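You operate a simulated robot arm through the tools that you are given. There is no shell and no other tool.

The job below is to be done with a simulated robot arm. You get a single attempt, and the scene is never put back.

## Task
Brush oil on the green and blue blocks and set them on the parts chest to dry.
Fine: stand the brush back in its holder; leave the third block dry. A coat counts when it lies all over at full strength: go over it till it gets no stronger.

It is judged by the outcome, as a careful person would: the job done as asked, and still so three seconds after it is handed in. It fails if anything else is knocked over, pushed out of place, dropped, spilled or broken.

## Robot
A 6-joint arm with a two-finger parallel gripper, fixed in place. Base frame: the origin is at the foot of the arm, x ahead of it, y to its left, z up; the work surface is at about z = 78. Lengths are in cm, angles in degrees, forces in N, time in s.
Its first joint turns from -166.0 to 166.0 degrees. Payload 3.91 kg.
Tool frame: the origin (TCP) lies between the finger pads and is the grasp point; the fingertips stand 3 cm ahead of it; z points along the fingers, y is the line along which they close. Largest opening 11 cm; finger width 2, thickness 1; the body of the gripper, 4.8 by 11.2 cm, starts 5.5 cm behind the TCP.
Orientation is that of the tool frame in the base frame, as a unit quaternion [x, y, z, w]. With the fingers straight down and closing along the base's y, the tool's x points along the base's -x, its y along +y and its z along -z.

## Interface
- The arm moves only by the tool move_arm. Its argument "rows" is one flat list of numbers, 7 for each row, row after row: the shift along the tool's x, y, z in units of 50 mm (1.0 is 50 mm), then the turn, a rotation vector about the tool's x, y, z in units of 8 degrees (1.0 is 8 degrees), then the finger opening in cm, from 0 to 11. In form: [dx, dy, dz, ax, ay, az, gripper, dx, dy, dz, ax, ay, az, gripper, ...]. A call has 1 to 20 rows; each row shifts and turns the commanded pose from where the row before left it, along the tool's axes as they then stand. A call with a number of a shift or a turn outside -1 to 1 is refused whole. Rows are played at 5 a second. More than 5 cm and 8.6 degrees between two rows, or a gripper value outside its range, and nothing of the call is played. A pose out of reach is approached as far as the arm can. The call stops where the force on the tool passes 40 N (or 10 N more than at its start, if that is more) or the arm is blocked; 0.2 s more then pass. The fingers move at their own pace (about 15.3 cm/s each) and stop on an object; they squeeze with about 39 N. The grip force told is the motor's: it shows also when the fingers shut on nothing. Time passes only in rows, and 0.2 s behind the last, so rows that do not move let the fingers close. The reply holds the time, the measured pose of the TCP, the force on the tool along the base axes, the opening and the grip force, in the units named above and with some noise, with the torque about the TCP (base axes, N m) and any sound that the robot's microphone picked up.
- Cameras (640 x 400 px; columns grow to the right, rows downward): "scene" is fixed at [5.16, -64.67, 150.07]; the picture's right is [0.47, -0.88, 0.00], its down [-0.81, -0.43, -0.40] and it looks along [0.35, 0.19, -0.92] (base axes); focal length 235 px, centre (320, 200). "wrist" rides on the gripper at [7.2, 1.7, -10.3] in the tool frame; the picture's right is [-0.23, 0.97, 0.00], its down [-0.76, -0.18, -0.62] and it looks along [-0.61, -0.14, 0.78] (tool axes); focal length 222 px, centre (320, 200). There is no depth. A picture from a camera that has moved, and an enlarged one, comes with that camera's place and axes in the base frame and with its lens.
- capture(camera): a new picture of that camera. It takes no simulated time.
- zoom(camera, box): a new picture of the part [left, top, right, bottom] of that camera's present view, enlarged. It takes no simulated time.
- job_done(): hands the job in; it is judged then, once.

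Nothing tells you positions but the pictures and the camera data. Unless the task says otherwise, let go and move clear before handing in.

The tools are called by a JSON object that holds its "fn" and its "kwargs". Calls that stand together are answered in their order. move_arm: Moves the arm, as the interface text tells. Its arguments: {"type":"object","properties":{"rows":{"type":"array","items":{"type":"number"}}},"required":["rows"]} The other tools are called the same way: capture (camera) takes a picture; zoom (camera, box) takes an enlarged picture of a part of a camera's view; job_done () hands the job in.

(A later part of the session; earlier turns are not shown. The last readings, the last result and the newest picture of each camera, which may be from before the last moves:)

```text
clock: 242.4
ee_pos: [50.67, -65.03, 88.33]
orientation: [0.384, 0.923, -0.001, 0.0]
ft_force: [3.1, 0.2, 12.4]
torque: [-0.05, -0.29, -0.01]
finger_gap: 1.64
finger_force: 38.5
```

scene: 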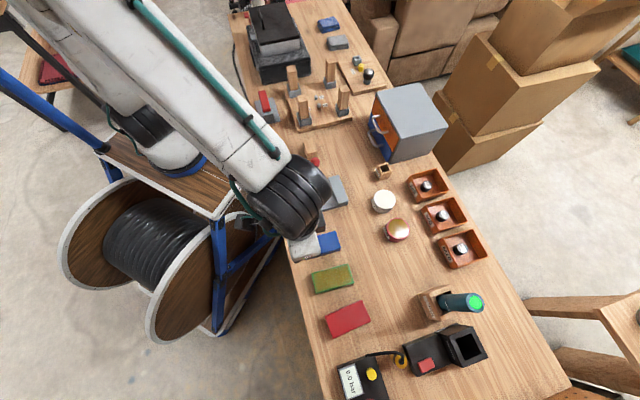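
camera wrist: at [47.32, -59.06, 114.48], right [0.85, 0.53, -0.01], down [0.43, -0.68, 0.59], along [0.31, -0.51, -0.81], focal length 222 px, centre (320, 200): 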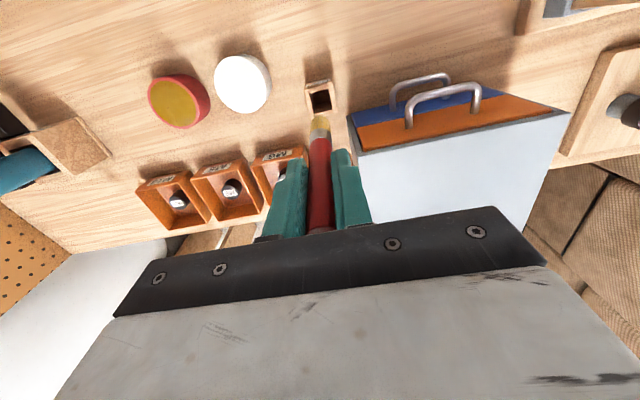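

The brush bottom rests on the holder's floor (12 N). I relieve the push a hair and open the fingers gradually.

{"fn": "move_arm", "kwargs": {"rows": [0, 0, -0.008, 0, 0, 0, 0.5, 0, 0, 0, 0, 0, 0, 0.5, 0, 0, 0, 0, 0, 0, 1.8, 0, 0, 0, 0, 0, 0, 2.2, 0, 0, 0, 0, 0, 0, 3, 0, 0, 0, 0, 0, 0, 4, 0, 0, 0, 0, 0, 0, 4]}}

{"fn": "capture", "kwargs": {"camera": "wrist"}}

{"fn": "zoom", "kwargs": {"camera": "scene", "box": [350, 120, 430, 190]}}

```text
clock: 244.0
ee_pos: [50.71, -65.07, 88.34]
orientation: [0.383, 0.924, 0.001, -0.001]
ft_force: [0.5, 0.1, 0.6]
torque: [0.02, -0.01, -0.01]
finger_gap: 3.97
finger_force: 0.1
```

```text
taken
camera wrist: at [46.76, -58.74, 98.71], right [0.85, 0.53, 0.0], down [0.41, -0.67, 0.62], along [0.33, -0.53, -0.78], focal length 222 px, centre (320, 200)
```

wrist: 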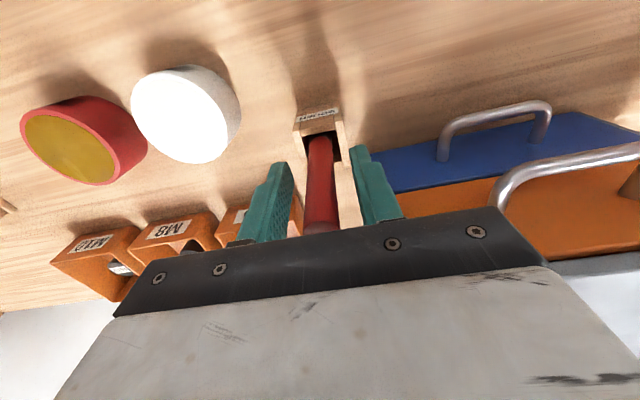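

```text
5.71 times, centred on (390, 155) of scene
camera zoom: at [5.16, -64.67, 150.07], right [0.47, -0.88, 0.0], down [-0.81, -0.43, -0.4], along [0.35, 0.19, -0.92], focal length 1341 px, centre (-80, 457)
```

zoom: 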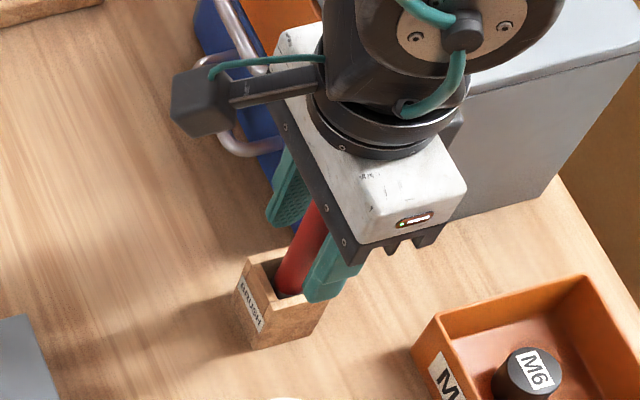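

The brush is released and stands free. I rise straight up.

{"fn": "move_arm", "kwargs": {"rows": [0, 0, -0.3, 0, 0, 0, 4, 0, 0, -0.5, 0, 0, 0, 4, 0, 0, -0.8, 0, 0, 0, 4, 0, 0, -0.9, 0, 0, 0, 4, 0, 0, 0, 0, 0, 0, 4]}}

{"fn": "capture", "kwargs": {"camera": "wrist"}}

{"fn": "zoom", "kwargs": {"camera": "wrist", "box": [260, 60, 380, 160]}}

{"fn": "zoom", "kwargs": {"camera": "scene", "box": [350, 120, 430, 190]}}

```text
clock: 245.2
ee_pos: [51.09, -65.23, 100.93]
orientation: [0.383, 0.924, 0.0, -0.001]
ft_force: [-0.6, -0.6, -0.7]
torque: [-0.01, -0.01, 0.02]
finger_gap: 3.99
finger_force: 0.0
```

```text
taken
camera wrist: at [47.06, -58.86, 111.42], right [0.85, 0.53, 0.0], down [0.41, -0.67, 0.62], along [0.33, -0.53, -0.78], focal length 222 px, centre (320, 200)
```

wrist: 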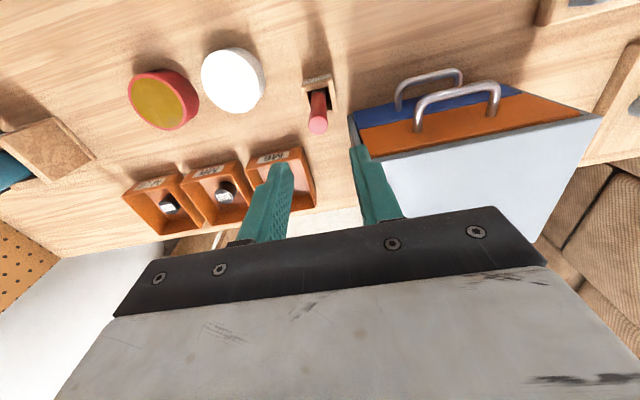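

```text
4.00 times, centred on (320, 110) of wrist
camera zoom: at [47.06, -58.86, 111.42], right [0.85, 0.53, 0.0], down [0.41, -0.67, 0.62], along [0.33, -0.53, -0.78], focal length 888 px, centre (320, 560)
```

zoom: 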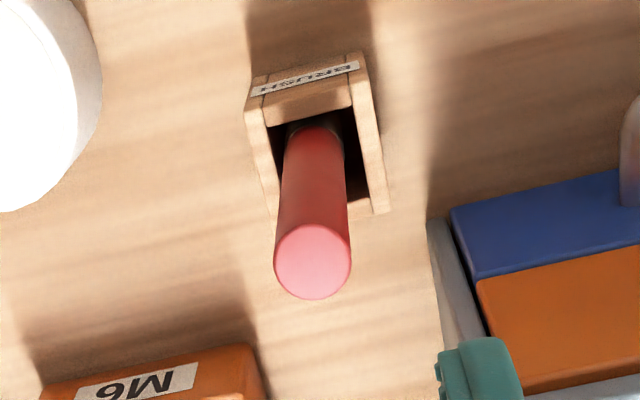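

```text
5.71 times, centred on (390, 155) of scene
camera zoom: at [5.16, -64.67, 150.07], right [0.47, -0.88, 0.0], down [-0.81, -0.43, -0.4], along [0.35, 0.19, -0.92], focal length 1341 px, centre (-80, 457)
```

zoom: 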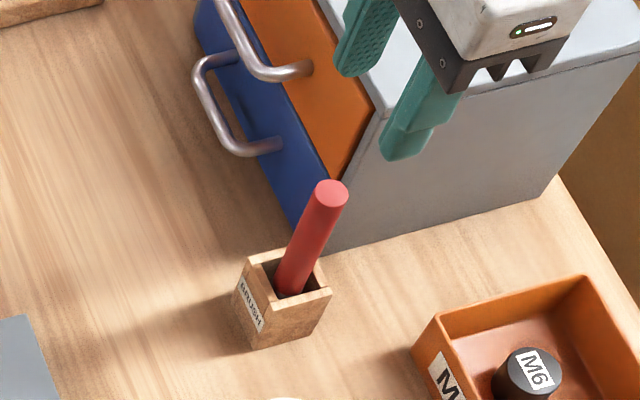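

The brush stands upright back in its holder. Now I move over the blue block with the fingers opened to 8.5 cm to pick it up by its sides.

{"fn": "move_arm", "kwargs": {"rows": [0.803, -0.497, 0, 0, 0, 0, 4, 0.803, -0.497, 0, 0, 0, 0, 6, 0.803, -0.497, 0, 0, 0, 0, 8.5, 0.803, -0.497, 0, 0, 0, 0, 8.5, 0.803, -0.497, 0, 0, 0, 0, 8.5, 0.803, -0.497, 0, 0, 0, 0, 8.5, 0.803, -0.497, 0, 0, 0, 0, 8.5, 0, 0, 0, 0, 0, 0, 8.5]}}

{"fn": "capture", "kwargs": {"camera": "wrist"}}

{"fn": "zoom", "kwargs": {"camera": "wrist", "box": [240, 30, 400, 160]}}

```text
clock: 247.0
ee_pos: [18.34, -57.34, 100.87]
orientation: [0.383, 0.924, 0.001, 0.0]
ft_force: [0.2, -0.7, 0.8]
torque: [0.04, 0.0, -0.02]
finger_gap: 8.52
finger_force: 0.0
```

```text
taken
camera wrist: at [14.38, -51.08, 111.2], right [0.85, 0.53, 0.0], down [0.41, -0.67, 0.62], along [0.33, -0.53, -0.78], focal length 222 px, centre (320, 200)
```

wrist: 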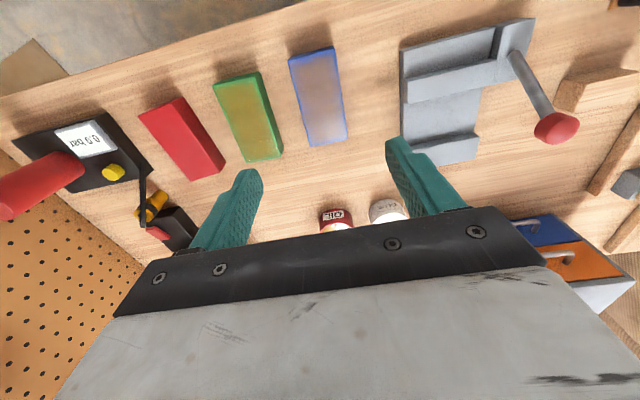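

```text
3.08 times, centred on (320, 95) of wrist
camera zoom: at [14.38, -51.08, 111.2], right [0.85, 0.53, 0.0], down [0.41, -0.67, 0.62], along [0.33, -0.53, -0.78], focal length 684 px, centre (320, 523)
```

zoom: 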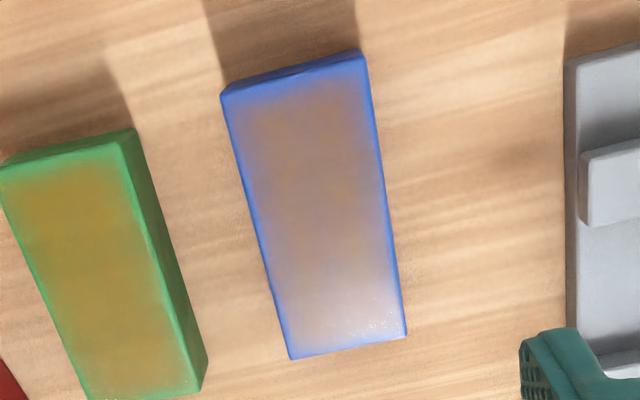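

Both coats look even from here. Blue's centre is 0.5 cm toward -x of the tool axis, turned 0.8°. I align and descend around it with a 7.5 cm opening.

{"fn": "move_arm", "kwargs": {"rows": [-0.104, 0.008, 0, 0, 0, 0.1, 7.5, 0, 0, 0.9, 0, 0, 0, 7.5, 0, 0, 0.9, 0, 0, 0, 7.5, 0, 0, 0.9, 0, 0, 0, 7.5, 0, 0, 0, 0, 0, 0, 7.5]}}

{"fn": "capture", "kwargs": {"camera": "wrist"}}

```text
clock: 248.2
ee_pos: [19.1, -57.49, 87.11]
orientation: [0.39, 0.921, 0.001, -0.001]
ft_force: [-1.0, -0.3, -0.9]
torque: [0.02, 0.02, 0.03]
finger_gap: 7.5
finger_force: 0.0
```

```text
taken
camera wrist: at [15.22, -51.13, 97.66], right [0.86, 0.51, 0.0], down [0.4, -0.67, 0.62], along [0.32, -0.53, -0.78], focal length 222 px, centre (320, 200)
```

wrist: 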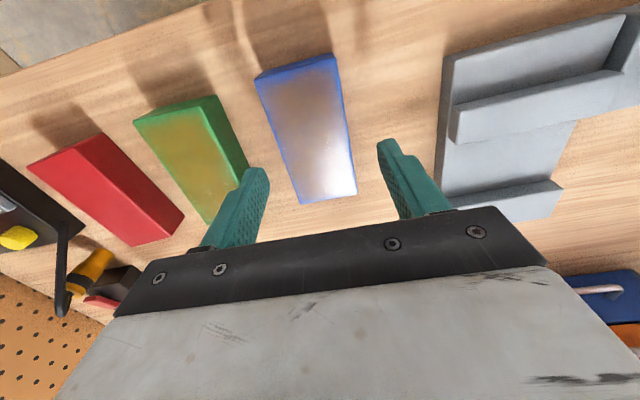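

The fingers straddle the block. A slight sideways correction, then down to z≈81.5 and close.

{"fn": "move_arm", "kwargs": {"rows": [0.04, -0.04, 0.3, 0, 0, 0, 7.5, 0, 0, 0.4, 0, 0, 0, 7.5, 0, 0, 0.4, 0, 0, 0, 7.5, 0, 0, 0, 0, 0, 0, 7.5]}}

{"fn": "capture", "kwargs": {"camera": "wrist"}}

```text
clock: 249.2
ee_pos: [18.69, -57.63, 81.71]
orientation: [0.39, 0.921, 0.001, 0.0]
ft_force: [-0.3, -0.1, -0.1]
torque: [0.04, -0.01, 0.01]
finger_gap: 7.52
finger_force: 0.2
```

```text
taken
camera wrist: at [14.76, -51.31, 92.13], right [0.86, 0.51, 0.0], down [0.4, -0.67, 0.62], along [0.32, -0.53, -0.78], focal length 222 px, centre (320, 200)
```

wrist: 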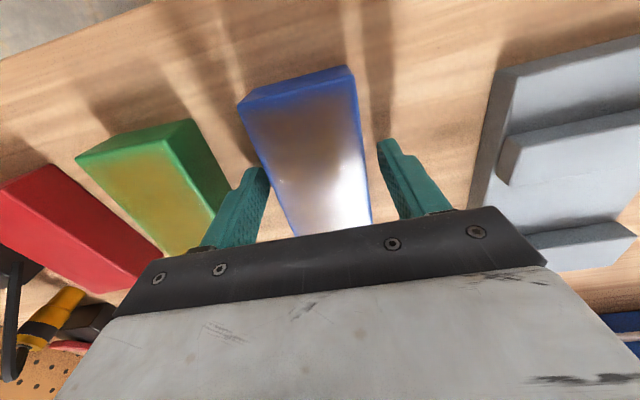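

Fingers are beside the block. Closing gently.

{"fn": "move_arm", "kwargs": {"rows": [0, 0, 0, 0, 0, 0, 6, 0, 0, 0, 0, 0, 0, 5.4, 0, 0, 0, 0, 0, 0, 4.8, 0, 0, 0, 0, 0, 0, 4, 0, 0, 0, 0, 0, 0, 4]}}

{"fn": "capture", "kwargs": {"camera": "wrist"}}

```text
clock: 250.4
ee_pos: [18.64, -57.65, 81.72]
orientation: [0.391, 0.921, 0.002, 0.0]
ft_force: [0.5, 0.2, -0.1]
torque: [-0.04, 0.0, -0.06]
finger_gap: 5.57
finger_force: 38.6
```

```text
taken
camera wrist: at [14.77, -51.3, 92.15], right [0.86, 0.51, 0.0], down [0.4, -0.67, 0.62], along [0.32, -0.53, -0.78], focal length 222 px, centre (320, 200)
```

wrist: 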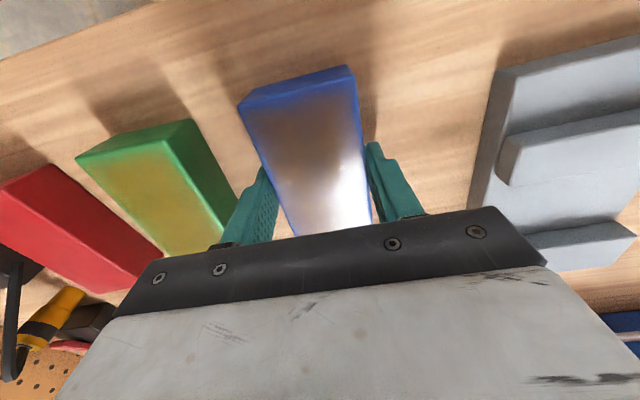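

Gripped at 5.57 cm. I lift the block, first slightly, then to travel height.

{"fn": "move_arm", "kwargs": {"rows": [0, 0, -0.2, 0, 0, 0, 4, 0, 0, -0.4, 0, 0, 0, 4, 0, 0, -0.8, 0, 0, 0, 4, 0, 0, -0.9, 0, 0, 0, 4, 0, 0, -0.9, 0, 0, 0, 4, 0, 0, -0.9, 0, 0, 0, 4, 0, 0, -0.7, 0, 0, 0, 4, 0, 0, 0, 0, 0, 0, 4]}}

{"fn": "capture", "kwargs": {"camera": "wrist"}}

{"fn": "capture", "kwargs": {"camera": "scene"}}

```text
clock: 252.2
ee_pos: [18.47, -57.58, 106.22]
orientation: [0.39, 0.921, 0.002, 0.0]
ft_force: [-1.1, -0.2, -1.6]
torque: [-0.01, -0.01, -0.02]
finger_gap: 5.55
finger_force: 39.5
```

```text
taken
camera wrist: at [14.61, -51.23, 116.58], right [0.86, 0.51, 0.0], down [0.4, -0.67, 0.62], along [0.32, -0.53, -0.78], focal length 222 px, centre (320, 200)
```

wrist: 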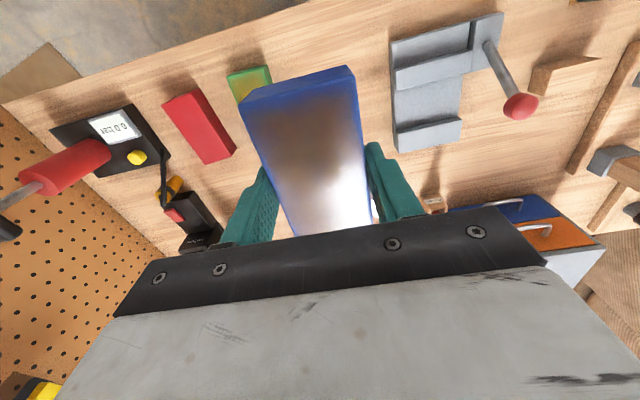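

```text
taken
```

scene: 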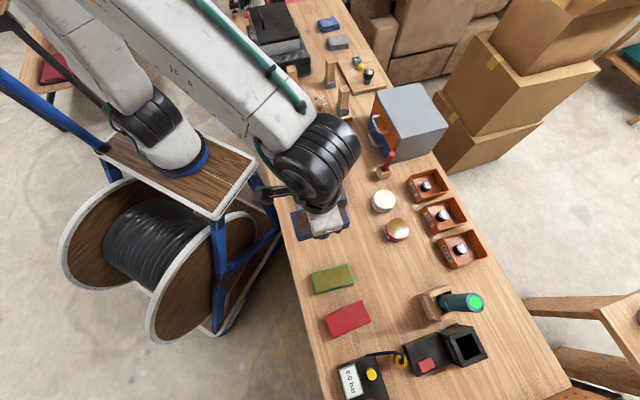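

Blue is held securely. Next I carry it at z≈106 to a hover over the chest's far half.

{"fn": "move_arm", "kwargs": {"rows": [-0.692, 0.641, 0, 0, 0, 0, 4, -0.692, 0.641, 0, 0, 0, 0, 4, -0.692, 0.641, 0, 0, 0, 0, 4, -0.692, 0.641, 0, 0, 0, 0, 4, -0.692, 0.641, 0, 0, 0, 0, 4, -0.692, 0.641, 0, 0, 0, 0, 4, -0.692, 0.641, 0, 0, 0, 0, 4, -0.692, 0.641, 0, 0, 0, 0, 4, -0.692, 0.641, 0, 0, 0, 0, 4, -0.692, 0.641, 0, 0, 0, 0, 4, -0.692, 0.641, 0, 0, 0, 0, 4, 0, 0, 0, 0, 0, -0.15, 4, 0, 0, 0, 0, 0, 0, 4]}}

{"fn": "capture", "kwargs": {"camera": "wrist"}}

{"fn": "capture", "kwargs": {"camera": "scene"}}

```text
clock: 255.0
ee_pos: [70.44, -60.65, 106.09]
orientation: [0.38, 0.925, 0.001, 0.0]
ft_force: [-0.4, -0.9, -1.8]
torque: [0.0, 0.02, -0.01]
finger_gap: 5.53
finger_force: 38.7
```

```text
taken
camera wrist: at [66.45, -54.29, 116.55], right [0.85, 0.53, 0.0], down [0.42, -0.66, 0.62], along [0.33, -0.53, -0.78], focal length 222 px, centre (320, 200)
```

wrist: 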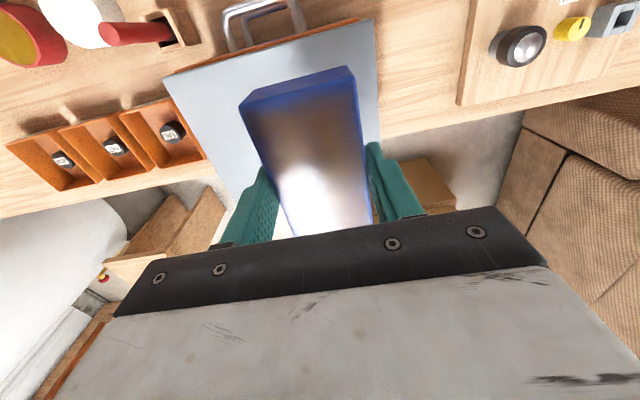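

```text
taken
```

scene: 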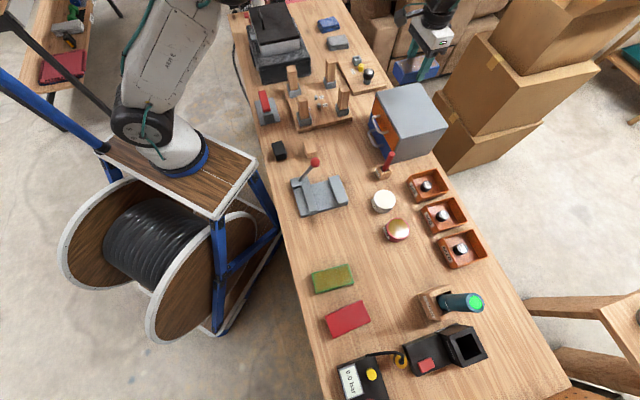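

Blue hovers over the chest top: its front edge is about 1 cm inside the chest's front edge and there is about 3 cm to the right edge. I shift a bit inward and lower toward the surface.

{"fn": "move_arm", "kwargs": {"rows": [-0.16, 0.06, 0, 0, 0, 0, 4, 0, 0, 0.5, 0, 0, 0, 4, 0, 0, 0.5, 0, 0, 0, 4, 0, 0, 0.3, 0, 0, 0, 4, 0, 0, 0, 0, 0, 0, 4]}}

{"fn": "capture", "kwargs": {"camera": "wrist"}}

{"fn": "zoom", "kwargs": {"camera": "scene", "box": [340, 40, 480, 160]}}

```text
clock: 256.2
ee_pos: [71.27, -61.07, 99.55]
orientation: [0.381, 0.925, 0.001, -0.001]
ft_force: [-0.8, 0.1, -2.0]
torque: [-0.02, -0.04, -0.01]
finger_gap: 5.57
finger_force: 39.1
```

```text
taken
camera wrist: at [67.21, -54.74, 109.87], right [0.85, 0.53, 0.0], down [0.42, -0.66, 0.62], along [0.33, -0.53, -0.78], focal length 222 px, centre (320, 200)
```

wrist: 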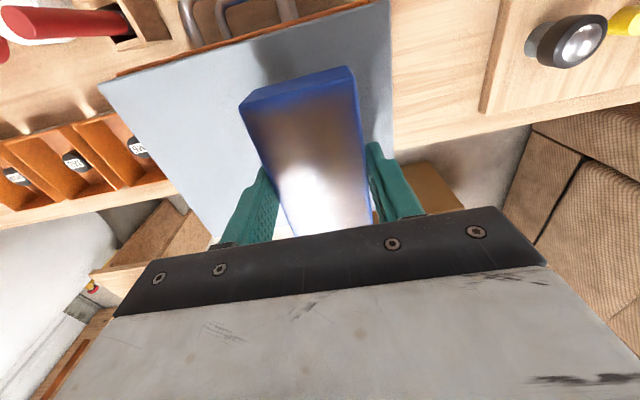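

```text
3.33 times, centred on (410, 100) of scene
camera zoom: at [5.16, -64.67, 150.07], right [0.47, -0.88, 0.0], down [-0.81, -0.43, -0.4], along [0.35, 0.19, -0.92], focal length 782 px, centre (20, 533)
```

zoom: 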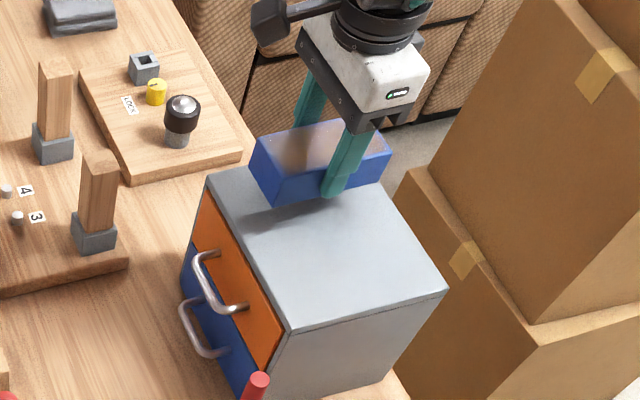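

The block is well over the chest top. I lower in 3 mm steps to set it down.

{"fn": "move_arm", "kwargs": {"rows": [0, 0, 0.1, 0, 0, 0, 4, 0, 0, 0.1, 0, 0, 0, 4, 0, 0, 0.06, 0, 0, 0, 4, 0, 0, 0, 0, 0, 0, 4]}}

```text
clock: 257.2
ee_pos: [71.08, -61.1, 98.12]
orientation: [0.38, 0.925, 0.001, 0.001]
ft_force: [0.7, -0.7, -1.3]
torque: [-0.01, -0.03, -0.04]
finger_gap: 5.56
finger_force: 38.7
```

{"fn": "move_arm", "kwargs": {"rows": [0, 0, 0.05, 0, 0, 0, 4, 0, 0, 0.04, 0, 0, 0, 4, 0, 0, 0, 0, 0, 0, 4]}}

```text
clock: 258.0
ee_pos: [71.17, -60.94, 97.7]
orientation: [0.38, 0.925, 0.001, -0.001]
ft_force: [-0.2, 0.3, -1.9]
torque: [0.01, 0.0, 0.01]
finger_gap: 5.54
finger_force: 38.7
```

{"fn": "move_arm", "kwargs": {"rows": [0, 0, 0.04, 0, 0, 0, 4, 0, 0, 0, 0, 0, 0, 4]}}

{"fn": "capture", "kwargs": {"camera": "wrist"}}

```text
clock: 258.6
ee_pos: [71.25, -60.92, 97.34]
orientation: [0.381, 0.925, 0.001, 0.0]
ft_force: [-0.7, -0.7, -1.1]
torque: [-0.01, 0.0, 0.01]
finger_gap: 5.54
finger_force: 39.2
```

```text
taken
camera wrist: at [67.26, -54.63, 107.79], right [0.85, 0.53, 0.0], down [0.42, -0.66, 0.62], along [0.33, -0.53, -0.78], focal length 222 px, centre (320, 200)
```

wrist: 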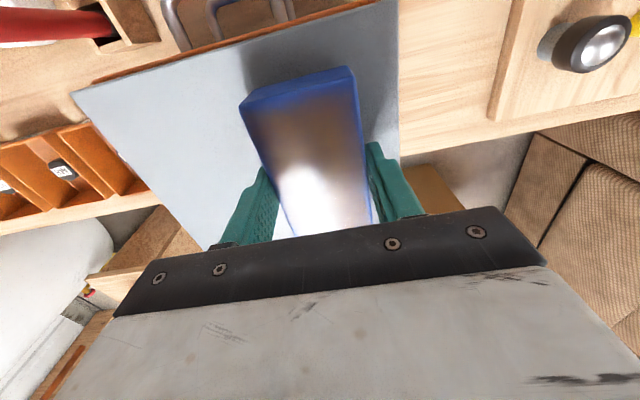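

Not down yet; continuing in 2 mm steps.

{"fn": "move_arm", "kwargs": {"rows": [0, 0, 0.04, 0, 0, 0, 4, 0, 0, 0, 0, 0, 0, 4]}}

```text
clock: 259.2
ee_pos: [71.26, -60.9, 97.23]
orientation: [0.381, 0.925, 0.002, 0.0]
ft_force: [0.3, -0.2, -0.4]
torque: [0.01, -0.02, 0.0]
finger_gap: 5.52
finger_force: 38.5
```

{"fn": "move_arm", "kwargs": {"rows": [0, 0, 0.03, 0, 0, 0, 4, 0, 0, 0, 0, 0, 0, 4]}}

```text
clock: 259.8
ee_pos: [71.21, -60.8, 96.97]
orientation: [0.38, 0.925, 0.002, -0.002]
ft_force: [0.2, -0.6, -1.5]
torque: [-0.05, -0.01, -0.02]
finger_gap: 5.54
finger_force: 38.9
```

{"fn": "move_arm", "kwargs": {"rows": [0, 0, 0.03, 0, 0, 0, 4, 0, 0, 0, 0, 0, 0, 4]}}

{"fn": "zoom", "kwargs": {"camera": "wrist", "box": [220, 30, 400, 160]}}

{"fn": "zoom", "kwargs": {"camera": "scene", "box": [360, 60, 450, 140]}}

```text
clock: 260.4
ee_pos: [71.26, -60.81, 96.89]
orientation: [0.38, 0.925, 0.001, -0.001]
ft_force: [-0.2, 0.5, -1.7]
torque: [-0.01, -0.02, 0.02]
finger_gap: 5.52
finger_force: 38.4
```

```text
3.08 times, centred on (310, 95) of wrist
camera zoom: at [67.25, -54.64, 107.27], right [0.85, 0.53, 0.0], down [0.42, -0.66, 0.62], along [0.33, -0.53, -0.78], focal length 684 px, centre (351, 523)
```

zoom: 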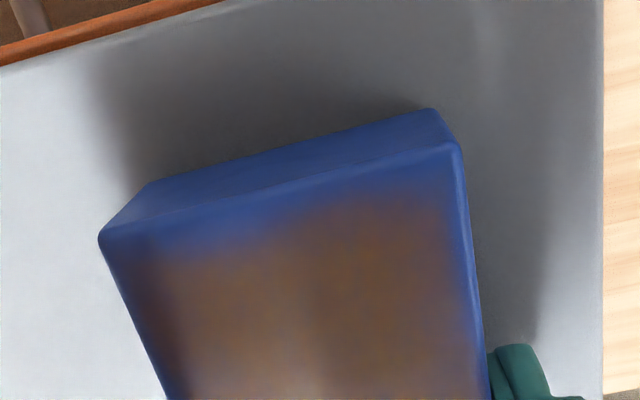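

```text
5.00 times, centred on (405, 100) of scene
camera zoom: at [5.16, -64.67, 150.07], right [0.47, -0.88, 0.0], down [-0.81, -0.43, -0.4], along [0.35, 0.19, -0.92], focal length 1174 px, centre (-105, 700)
```

zoom: 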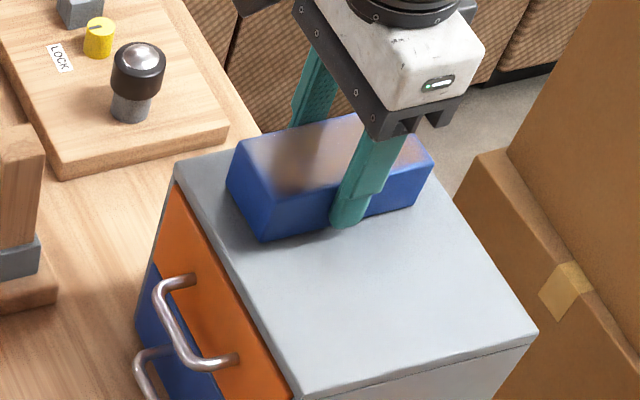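

Still no contact at z≈96.9. I keep lowering in small steps; the block must be nearly on the surface.

{"fn": "move_arm", "kwargs": {"rows": [0, 0, 0.03, 0, 0, 0, 4, 0, 0, 0, 0, 0, 0, 4]}}

```text
clock: 261.0
ee_pos: [71.27, -60.94, 96.77]
orientation: [0.38, 0.925, 0.001, 0.001]
ft_force: [0.3, -0.9, 1.7]
torque: [-0.01, 0.13, 0.0]
finger_gap: 5.54
finger_force: 39.0
```

Contact: the block now rests on the chest. I open the fingers gradually.

{"fn": "move_arm", "kwargs": {"rows": [0, 0, 0.004, 0, 0, 0, 4, 0, 0, 0, 0, 0, 0, 5.7, 0, 0, 0, 0, 0, 0, 6.2, 0, 0, 0, 0, 0, 0, 7, 0, 0, 0, 0, 0, 0, 7.4, 0, 0, 0, 0, 0, 0, 7.4]}}

{"fn": "capture", "kwargs": {"camera": "wrist"}}

```text
clock: 262.4
ee_pos: [71.16, -60.97, 96.71]
orientation: [0.381, 0.925, 0.002, 0.0]
ft_force: [0.1, 0.1, -0.6]
torque: [0.04, 0.04, -0.03]
finger_gap: 7.38
finger_force: 0.0
```

```text
taken
camera wrist: at [67.24, -54.66, 107.12], right [0.85, 0.53, 0.0], down [0.42, -0.66, 0.62], along [0.33, -0.53, -0.78], focal length 222 px, centre (320, 200)
```

wrist: 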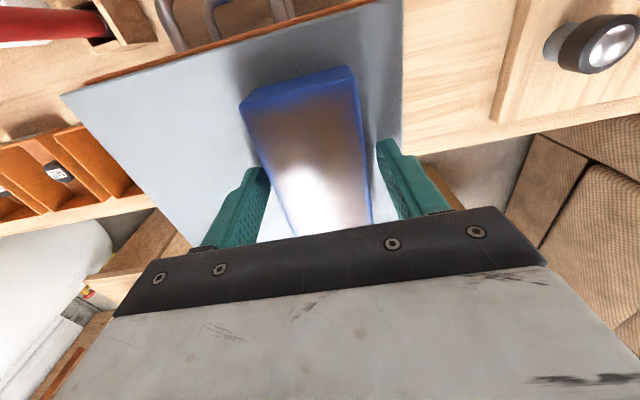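

Released; fingers are clear on both sides. I rise straight up and view the block on the chest.

{"fn": "move_arm", "kwargs": {"rows": [0, 0, -0.3, 0, 0, 0, 7.4, 0, 0, -0.6, 0, 0, 0, 7.4, 0, 0, -0.8, 0, 0, 0, 7.4, 0, 0, -0.5, 0, 0, 0, 7.4, 0, 0, 0, 0, 0, 0, 7.4]}}

{"fn": "capture", "kwargs": {"camera": "wrist"}}

{"fn": "zoom", "kwargs": {"camera": "wrist", "box": [240, 40, 400, 160]}}

{"fn": "zoom", "kwargs": {"camera": "scene", "box": [350, 60, 470, 160]}}

```text
clock: 263.6
ee_pos: [71.22, -61.25, 107.63]
orientation: [0.38, 0.925, 0.001, -0.001]
ft_force: [1.1, 1.0, 0.2]
torque: [-0.01, -0.01, -0.03]
finger_gap: 7.4
finger_force: 0.0
```

```text
taken
camera wrist: at [67.23, -54.95, 118.02], right [0.85, 0.53, 0.0], down [0.42, -0.66, 0.62], along [0.33, -0.53, -0.78], focal length 222 px, centre (320, 200)
```

wrist: 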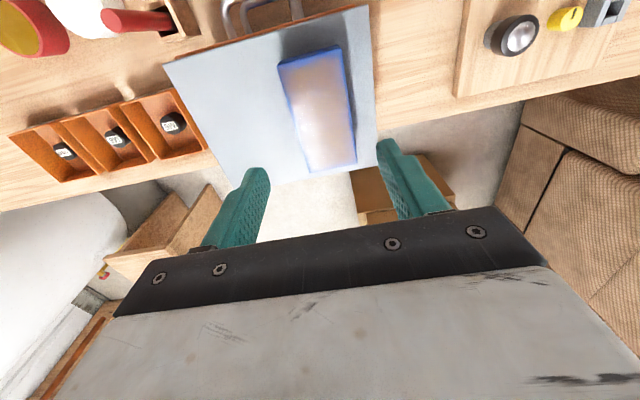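

```text
3.33 times, centred on (320, 100) of wrist
camera zoom: at [67.23, -54.95, 118.02], right [0.85, 0.53, 0.0], down [0.42, -0.66, 0.62], along [0.33, -0.53, -0.78], focal length 740 px, centre (320, 533)
```

zoom: 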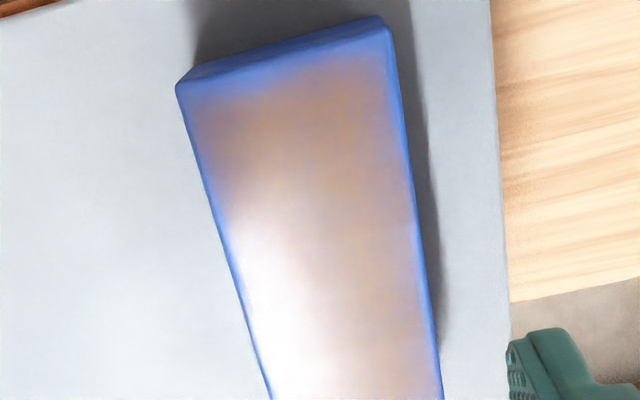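

```text
4.00 times, centred on (410, 110) of scene
camera zoom: at [5.16, -64.67, 150.07], right [0.47, -0.88, 0.0], down [-0.81, -0.43, -0.4], along [0.35, 0.19, -0.92], focal length 939 px, centre (-40, 560)
```

zoom: 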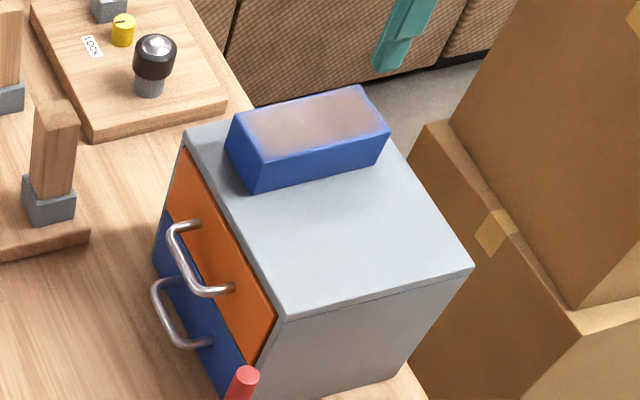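

Blue sits well on the chest with clearance all round. Now I go back for the green block.

{"fn": "move_arm", "kwargs": {"rows": [0.601, -0.683, 0, 0, 0, 0, 7.4, 0.601, -0.683, 0, 0, 0, 0, 7.4, 0.601, -0.683, 0, 0, 0, 0, 7.4, 0.601, -0.683, 0, 0, 0, 0, 7.4, 0.601, -0.683, 0, 0, 0, 0, 7.4, 0.601, -0.683, 0, 0, 0, 0, 7.4, 0.601, -0.683, 0, 0, 0, 0, 7.4, 0.601, -0.683, 0, 0, 0, 0, 7.4, 0.601, -0.683, 0, 0, 0, 0, 7.4, 0.601, -0.683, 0, 0, 0, 0, 7.4, 0.601, -0.683, 0, 0, 0, 0, 7.4, 0.601, -0.683, 0, 0, 0, 0, 7.4, 0.601, -0.683, 0, 0, 0, 0, 7.4, 0, 0, 0.65, 0, 0, 0.4, 7.4, 0, 0, 0.65, 0, 0, 0, 7.4, 0, 0, 0, 0, 0, 0, 7.4]}}

{"fn": "capture", "kwargs": {"camera": "wrist"}}

{"fn": "zoom", "kwargs": {"camera": "wrist", "box": [240, 30, 400, 160]}}

```text
clock: 267.0
ee_pos: [12.22, -65.01, 101.15]
orientation: [0.406, 0.914, 0.001, -0.001]
ft_force: [-0.1, 0.1, -0.2]
torque: [-0.02, -0.02, -0.02]
finger_gap: 7.4
finger_force: 0.0
```

```text
taken
camera wrist: at [8.56, -58.51, 111.6], right [0.87, 0.48, 0.0], down [0.38, -0.69, 0.62], along [0.3, -0.54, -0.78], focal length 222 px, centre (320, 200)
```

wrist: 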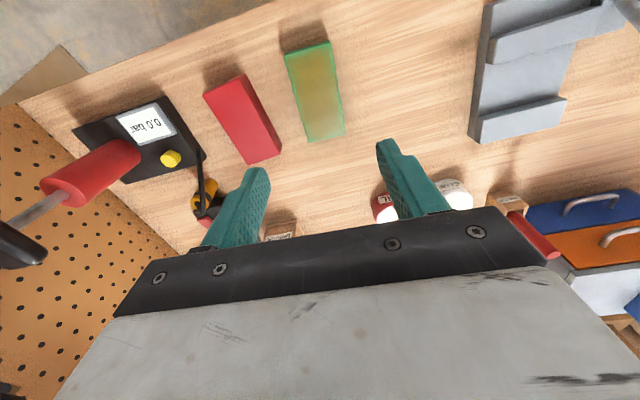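

```text
3.08 times, centred on (320, 95) of wrist
camera zoom: at [8.56, -58.51, 111.6], right [0.87, 0.48, 0.0], down [0.38, -0.69, 0.62], along [0.3, -0.54, -0.78], focal length 684 px, centre (320, 523)
```

zoom: 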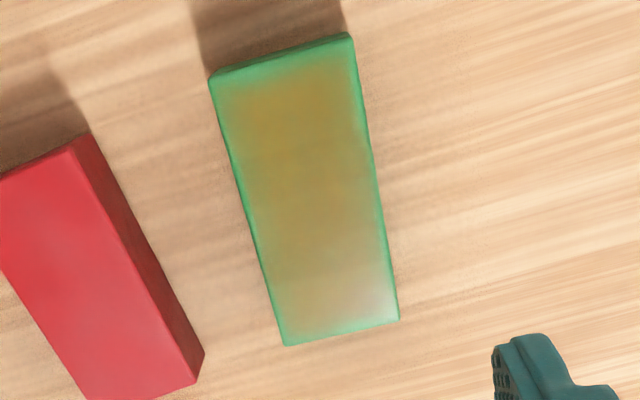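

Green's centre is (-0.3, -0.26) from the tool axis, well aligned, with about 3.5 cm to the red block. I shift and descend around it.

{"fn": "move_arm", "kwargs": {"rows": [-0.06, -0.052, 0, 0, 0, 0, 7.4, 0, 0, 0.9, 0, 0, 0, 7.4, 0, 0, 0.9, 0, 0, 0, 7.4, 0, 0, 0.9, 0, 0, 0, 7.4, 0, 0, 0, 0, 0, 0, 7.4]}}

{"fn": "capture", "kwargs": {"camera": "wrist"}}

```text
clock: 268.2
ee_pos: [12.12, -65.43, 88.16]
orientation: [0.406, 0.914, 0.001, -0.001]
ft_force: [0.6, 0.0, 0.3]
torque: [-0.01, -0.01, -0.03]
finger_gap: 7.42
finger_force: 0.0
```

```text
taken
camera wrist: at [8.54, -58.95, 98.49], right [0.87, 0.48, 0.0], down [0.38, -0.69, 0.62], along [0.3, -0.54, -0.78], focal length 222 px, centre (320, 200)
```

wrist: 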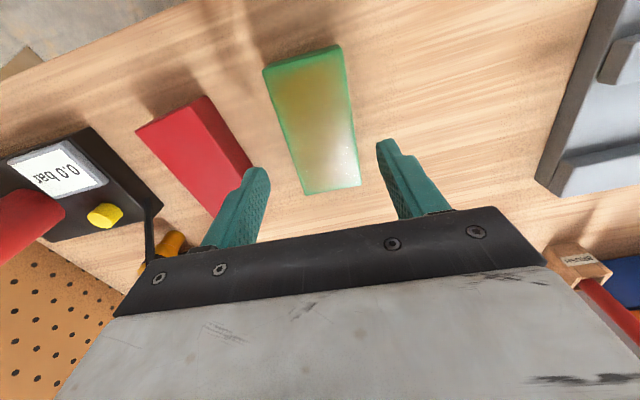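

Centred between the fingers. Down to z≈81.7 and close gently.

{"fn": "move_arm", "kwargs": {"rows": [0, 0, 0.45, 0, 0, 0, 7.4, 0, 0, 0.45, 0, 0, 0, 7.4, 0, 0, 0.36, 0, 0, 0, 7.4, 0, 0, 0, 0, 0, 0, 7.4, 0, 0, 0, 0, 0, 0, 6.2, 0, 0, 0, 0, 0, 0, 5.4, 0, 0, 0, 0, 0, 0, 4.8, 0, 0, 0, 0, 0, 0, 4, 0, 0, 0, 0, 0, 0, 4]}}

{"fn": "capture", "kwargs": {"camera": "wrist"}}

```text
clock: 270.2
ee_pos: [12.26, -65.56, 81.56]
orientation: [0.406, 0.914, 0.001, -0.001]
ft_force: [0.8, -0.4, -0.4]
torque: [-0.08, -0.01, -0.01]
finger_gap: 5.55
finger_force: 39.2
```

```text
taken
camera wrist: at [8.48, -59.23, 92.01], right [0.87, 0.48, 0.0], down [0.38, -0.69, 0.62], along [0.3, -0.54, -0.78], focal length 222 px, centre (320, 200)
```

wrist: 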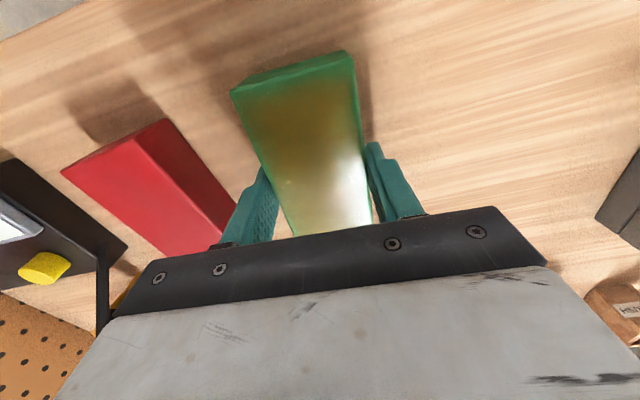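

Green gripped at 5.55 cm. Lifting to travel height.

{"fn": "move_arm", "kwargs": {"rows": [0, 0, -0.2, 0, 0, 0, 4, 0, 0, -0.4, 0, 0, 0, 4, 0, 0, -0.8, 0, 0, 0, 4, 0, 0, -0.9, 0, 0, 0, 4, 0, 0, -0.9, 0, 0, 0, 4, 0, 0, -0.9, 0, 0, 0, 4, 0, 0, -0.8, 0, 0, 0, 4, 0, 0, 0, 0, 0, 0, 4]}}

{"fn": "capture", "kwargs": {"camera": "wrist"}}

```text
clock: 272.0
ee_pos: [12.16, -65.64, 105.86]
orientation: [0.405, 0.914, 0.0, 0.0]
ft_force: [-0.5, -0.9, -0.2]
torque: [-0.02, -0.01, -0.01]
finger_gap: 5.54
finger_force: 38.5
```

```text
taken
camera wrist: at [8.63, -59.19, 116.22], right [0.87, 0.48, 0.0], down [0.38, -0.69, 0.62], along [0.3, -0.54, -0.78], focal length 222 px, centre (320, 200)
```

wrist: 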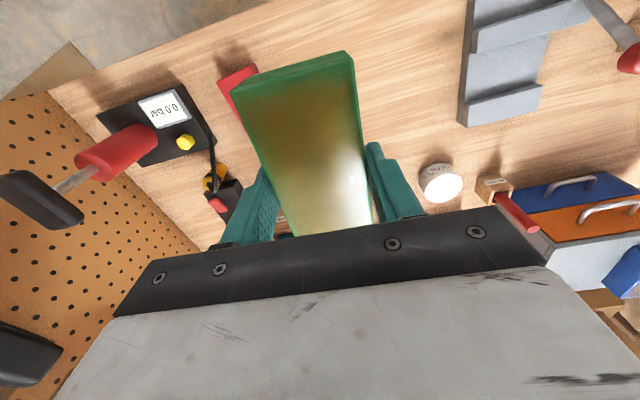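

Green is held. I carry it across at the same height to the chest's near half, beside blue.

{"fn": "move_arm", "kwargs": {"rows": [-0.672, 0.699, 0, 0, 0, 0, 4, -0.672, 0.699, 0, 0, 0, 0, 4, -0.672, 0.699, 0, 0, 0, 0, 4, -0.672, 0.699, 0, 0, 0, 0, 4, -0.672, 0.699, 0, 0, 0, 0, 4, -0.672, 0.699, 0, 0, 0, 0, 4, -0.672, 0.699, 0, 0, 0, 0, 4, -0.672, 0.699, 0, 0, 0, 0, 4, -0.672, 0.699, 0, 0, 0, 0, 4, -0.672, 0.699, 0, 0, 0, 0, 4, -0.672, 0.699, 0, 0, 0, 0, 4, 0, 0, 0, 0, 0, -0.39, 4, 0, 0, 0, 0, 0, 0, 4]}}

{"fn": "capture", "kwargs": {"camera": "wrist"}}

{"fn": "zoom", "kwargs": {"camera": "scene", "box": [340, 40, 480, 160]}}

```text
clock: 274.8
ee_pos: [65.45, -67.22, 105.8]
orientation: [0.381, 0.925, 0.0, -0.001]
ft_force: [0.2, -0.7, -1.2]
torque: [0.01, -0.04, 0.02]
finger_gap: 5.55
finger_force: 39.1
```

```text
taken
camera wrist: at [61.44, -60.88, 116.21], right [0.85, 0.53, 0.0], down [0.42, -0.66, 0.62], along [0.33, -0.53, -0.78], focal length 222 px, centre (320, 200)
```

wrist: 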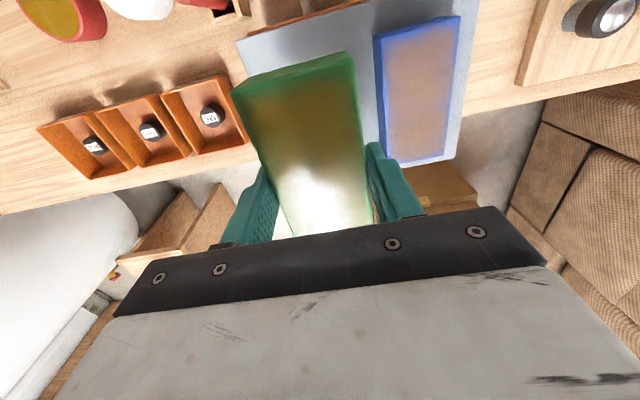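

```text
3.33 times, centred on (410, 100) of scene
camera zoom: at [5.16, -64.67, 150.07], right [0.47, -0.88, 0.0], down [-0.81, -0.43, -0.4], along [0.35, 0.19, -0.92], focal length 782 px, centre (20, 533)
```

zoom: 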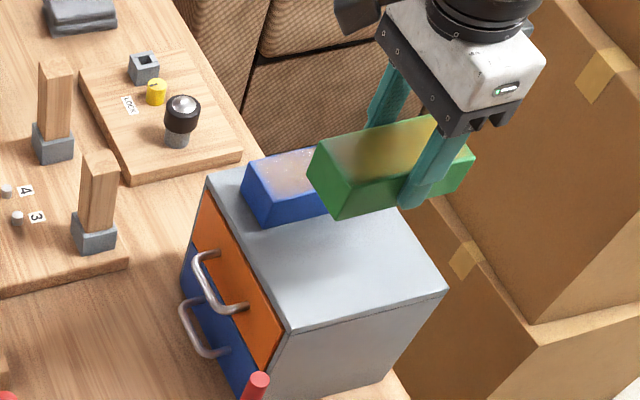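

Green is aligned: about 2.6 cm from the chest's left edge, 1.8 cm from its front and 2.7 cm from blue. I shift slightly away from blue and lower.

{"fn": "move_arm", "kwargs": {"rows": [0, -0.05, 0, 0, 0, 0, 4, 0, 0, 0.5, 0, 0, 0, 4, 0, 0, 0.5, 0, 0, 0, 4, 0, 0, 0.4, 0, 0, 0, 4, 0, 0, 0.1, 0, 0, 0, 4, 0, 0, 0, 0, 0, 0, 4]}}

{"fn": "capture", "kwargs": {"camera": "wrist"}}

{"fn": "zoom", "kwargs": {"camera": "scene", "box": [350, 50, 470, 150]}}

```text
clock: 276.2
ee_pos: [65.41, -67.27, 98.38]
orientation: [0.381, 0.925, 0.002, -0.001]
ft_force: [1.2, 0.1, -0.9]
torque: [0.0, 0.02, 0.01]
finger_gap: 5.54
finger_force: 39.0
```

```text
taken
camera wrist: at [61.32, -61.07, 108.84], right [0.85, 0.53, 0.0], down [0.42, -0.66, 0.62], along [0.33, -0.53, -0.78], focal length 222 px, centre (320, 200)
```

wrist: 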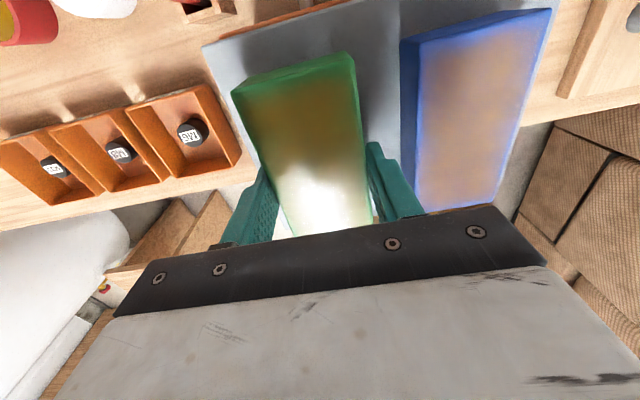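

```text
4.00 times, centred on (410, 100) of scene
camera zoom: at [5.16, -64.67, 150.07], right [0.47, -0.88, 0.0], down [-0.81, -0.43, -0.4], along [0.35, 0.19, -0.92], focal length 939 px, centre (-40, 600)
```

zoom: 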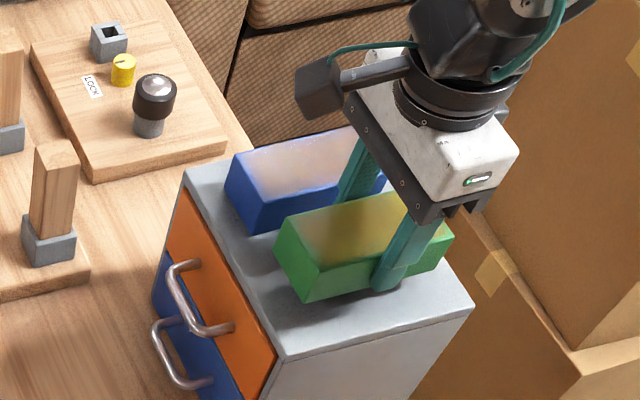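

Good placement. Lowering the last centimetres in small steps.

{"fn": "move_arm", "kwargs": {"rows": [0, 0, 0.1, 0, 0, 0, 4, 0, 0, 0.1, 0, 0, 0, 4, 0, 0, 0.05, 0, 0, 0, 4, 0, 0, 0, 0, 0, 0, 4]}}

```text
clock: 277.2
ee_pos: [65.25, -67.41, 97.2]
orientation: [0.382, 0.924, 0.001, 0.0]
ft_force: [0.4, 0.1, -1.2]
torque: [-0.02, 0.01, -0.02]
finger_gap: 5.56
finger_force: 38.6
```

{"fn": "move_arm", "kwargs": {"rows": [0, 0, 0.05, 0, 0, 0, 4, 0, 0, 0.04, 0, 0, 0, 4, 0, 0, 0, 0, 0, 0, 4]}}

```text
clock: 278.0
ee_pos: [65.28, -67.36, 96.61]
orientation: [0.381, 0.925, 0.001, -0.001]
ft_force: [-0.3, 0.0, -0.6]
torque: [-0.03, -0.02, 0.0]
finger_gap: 5.52
finger_force: 39.0
```

{"fn": "move_arm", "kwargs": {"rows": [0, 0, 0.03, 0, 0, 0, 4, 0, 0, 0, 0, 0, 0, 4]}}

```text
clock: 278.6
ee_pos: [65.26, -67.42, 96.6]
orientation: [0.381, 0.925, 0.002, -0.001]
ft_force: [-1.2, 0.7, 2.7]
torque: [0.01, 0.28, -0.02]
finger_gap: 5.53
finger_force: 38.8
```

Contact felt (about +4 N); green rests on the chest. Opening the fingers gradually to 7 cm.

{"fn": "move_arm", "kwargs": {"rows": [0, 0, 0.004, 0, 0, 0, 4, 0, 0, 0, 0, 0, 0, 5.7, 0, 0, 0, 0, 0, 0, 6.2, 0, 0, 0, 0, 0, 0, 6.7, 0, 0, 0, 0, 0, 0, 7, 0, 0, 0, 0, 0, 0, 7]}}

{"fn": "capture", "kwargs": {"camera": "wrist"}}

```text
clock: 280.0
ee_pos: [65.16, -67.41, 96.53]
orientation: [0.38, 0.925, 0.001, 0.0]
ft_force: [-0.2, -0.1, 0.5]
torque: [0.01, 0.02, 0.04]
finger_gap: 7.0
finger_force: 0.1
```

```text
taken
camera wrist: at [61.28, -61.14, 106.95], right [0.85, 0.53, 0.0], down [0.42, -0.66, 0.62], along [0.33, -0.53, -0.78], focal length 222 px, centre (320, 200)
```

wrist: 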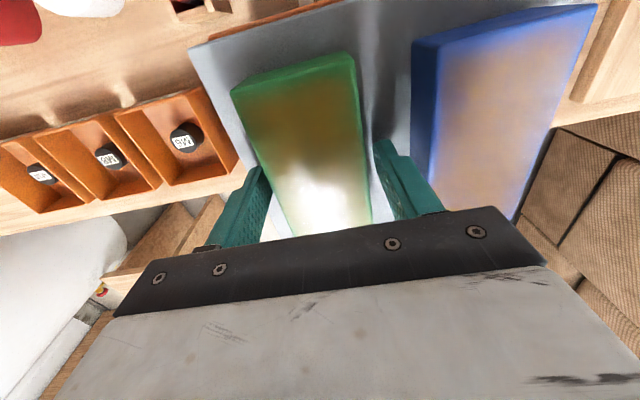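

Clear on both sides. I rise straight up, then move back away from the chest for a final inspection.

{"fn": "move_arm", "kwargs": {"rows": [0, 0, -0.3, 0, 0, 0, 7, 0, 0, -0.6, 0, 0, 0, 7, 0, 0, -0.9, 0, 0, 0, 7, 0, 0, -0.9, 0, 0, 0, 7, 0, 0, -0.5, 0, 0, 0, 7, 0, 0, 0, 0, 0, 0, 7]}}

{"fn": "capture", "kwargs": {"camera": "wrist"}}

{"fn": "zoom", "kwargs": {"camera": "wrist", "box": [220, 20, 440, 160]}}

{"fn": "zoom", "kwargs": {"camera": "scene", "box": [350, 60, 470, 160]}}

```text
clock: 281.4
ee_pos: [65.3, -67.48, 112.99]
orientation: [0.381, 0.925, 0.001, 0.0]
ft_force: [-1.1, 0.1, -0.9]
torque: [-0.04, -0.01, -0.05]
finger_gap: 7.03
finger_force: 0.1
```

```text
taken
camera wrist: at [61.29, -61.11, 123.39], right [0.85, 0.53, 0.0], down [0.42, -0.66, 0.62], along [0.33, -0.53, -0.78], focal length 222 px, centre (320, 200)
```

wrist: 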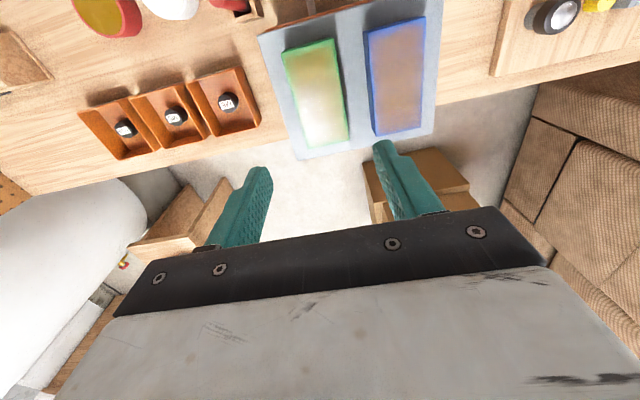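

```text
2.86 times, centred on (330, 90) of wrist
camera zoom: at [61.29, -61.11, 123.39], right [0.85, 0.53, 0.0], down [0.42, -0.66, 0.62], along [0.33, -0.53, -0.78], focal length 635 px, centre (291, 514)
```

zoom: 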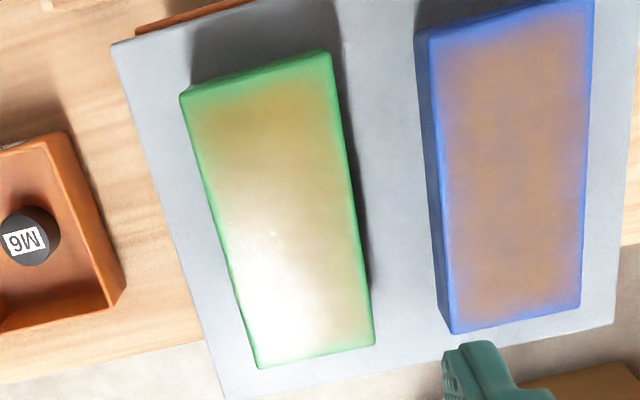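

```text
4.00 times, centred on (410, 110) of scene
camera zoom: at [5.16, -64.67, 150.07], right [0.47, -0.88, 0.0], down [-0.81, -0.43, -0.4], along [0.35, 0.19, -0.92], focal length 939 px, centre (-40, 560)
```

zoom: 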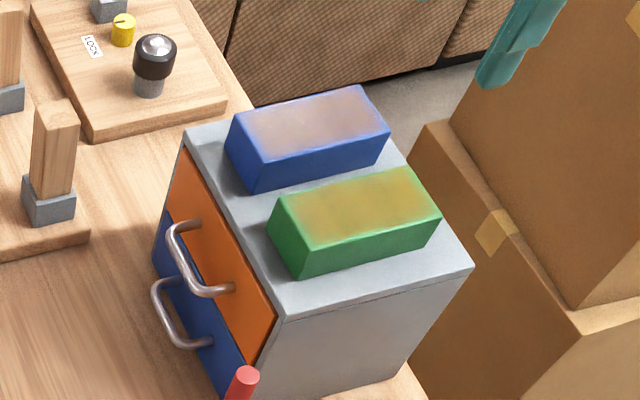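

Both blocks stand on the chest. I'll look closely at the coats in this good light and at the rest of the bench.

{"fn": "zoom", "kwargs": {"camera": "wrist", "box": [355, 10, 435, 145]}}

{"fn": "zoom", "kwargs": {"camera": "wrist", "box": [270, 20, 360, 160]}}

{"fn": "zoom", "kwargs": {"camera": "scene", "box": [390, 75, 470, 135]}}

{"fn": "capture", "kwargs": {"camera": "scene"}}

```text
2.96 times, centred on (395, 78) of wrist
camera zoom: at [61.29, -61.11, 123.39], right [0.85, 0.53, 0.0], down [0.42, -0.66, 0.62], along [0.33, -0.53, -0.78], focal length 658 px, centre (98, 563)
```

zoom: 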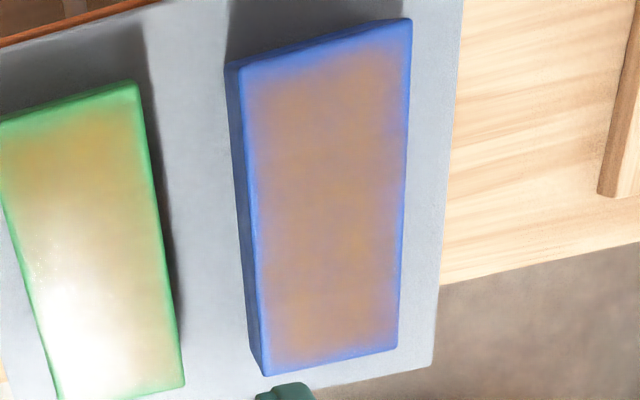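

```text
2.86 times, centred on (315, 90) of wrist
camera zoom: at [61.29, -61.11, 123.39], right [0.85, 0.53, 0.0], down [0.42, -0.66, 0.62], along [0.33, -0.53, -0.78], focal length 635 px, centre (334, 514)
```

zoom: 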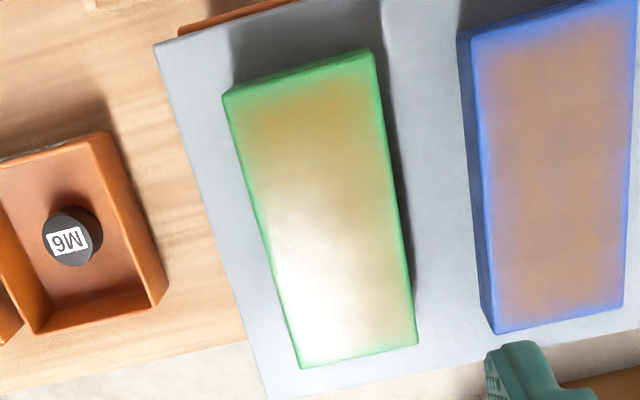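

```text
6.67 times, centred on (430, 105) of scene
camera zoom: at [5.16, -64.67, 150.07], right [0.47, -0.88, 0.0], down [-0.81, -0.43, -0.4], along [0.35, 0.19, -0.92], focal length 1565 px, centre (-413, 833)
```

zoom: 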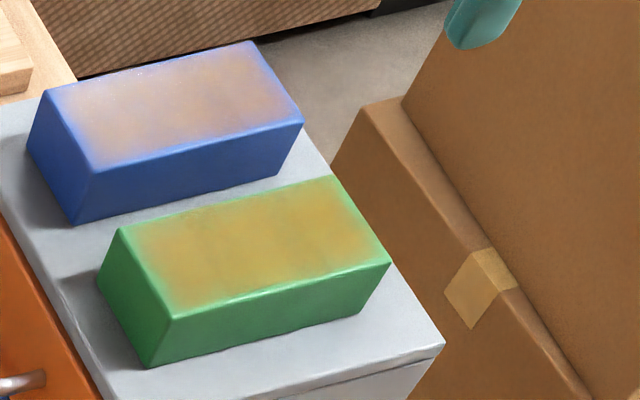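

```text
taken
```

scene: 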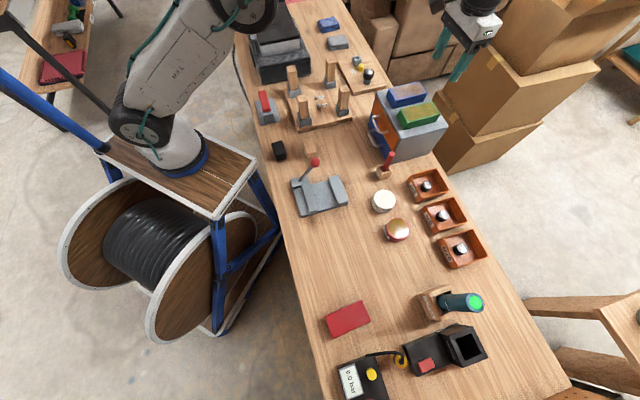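

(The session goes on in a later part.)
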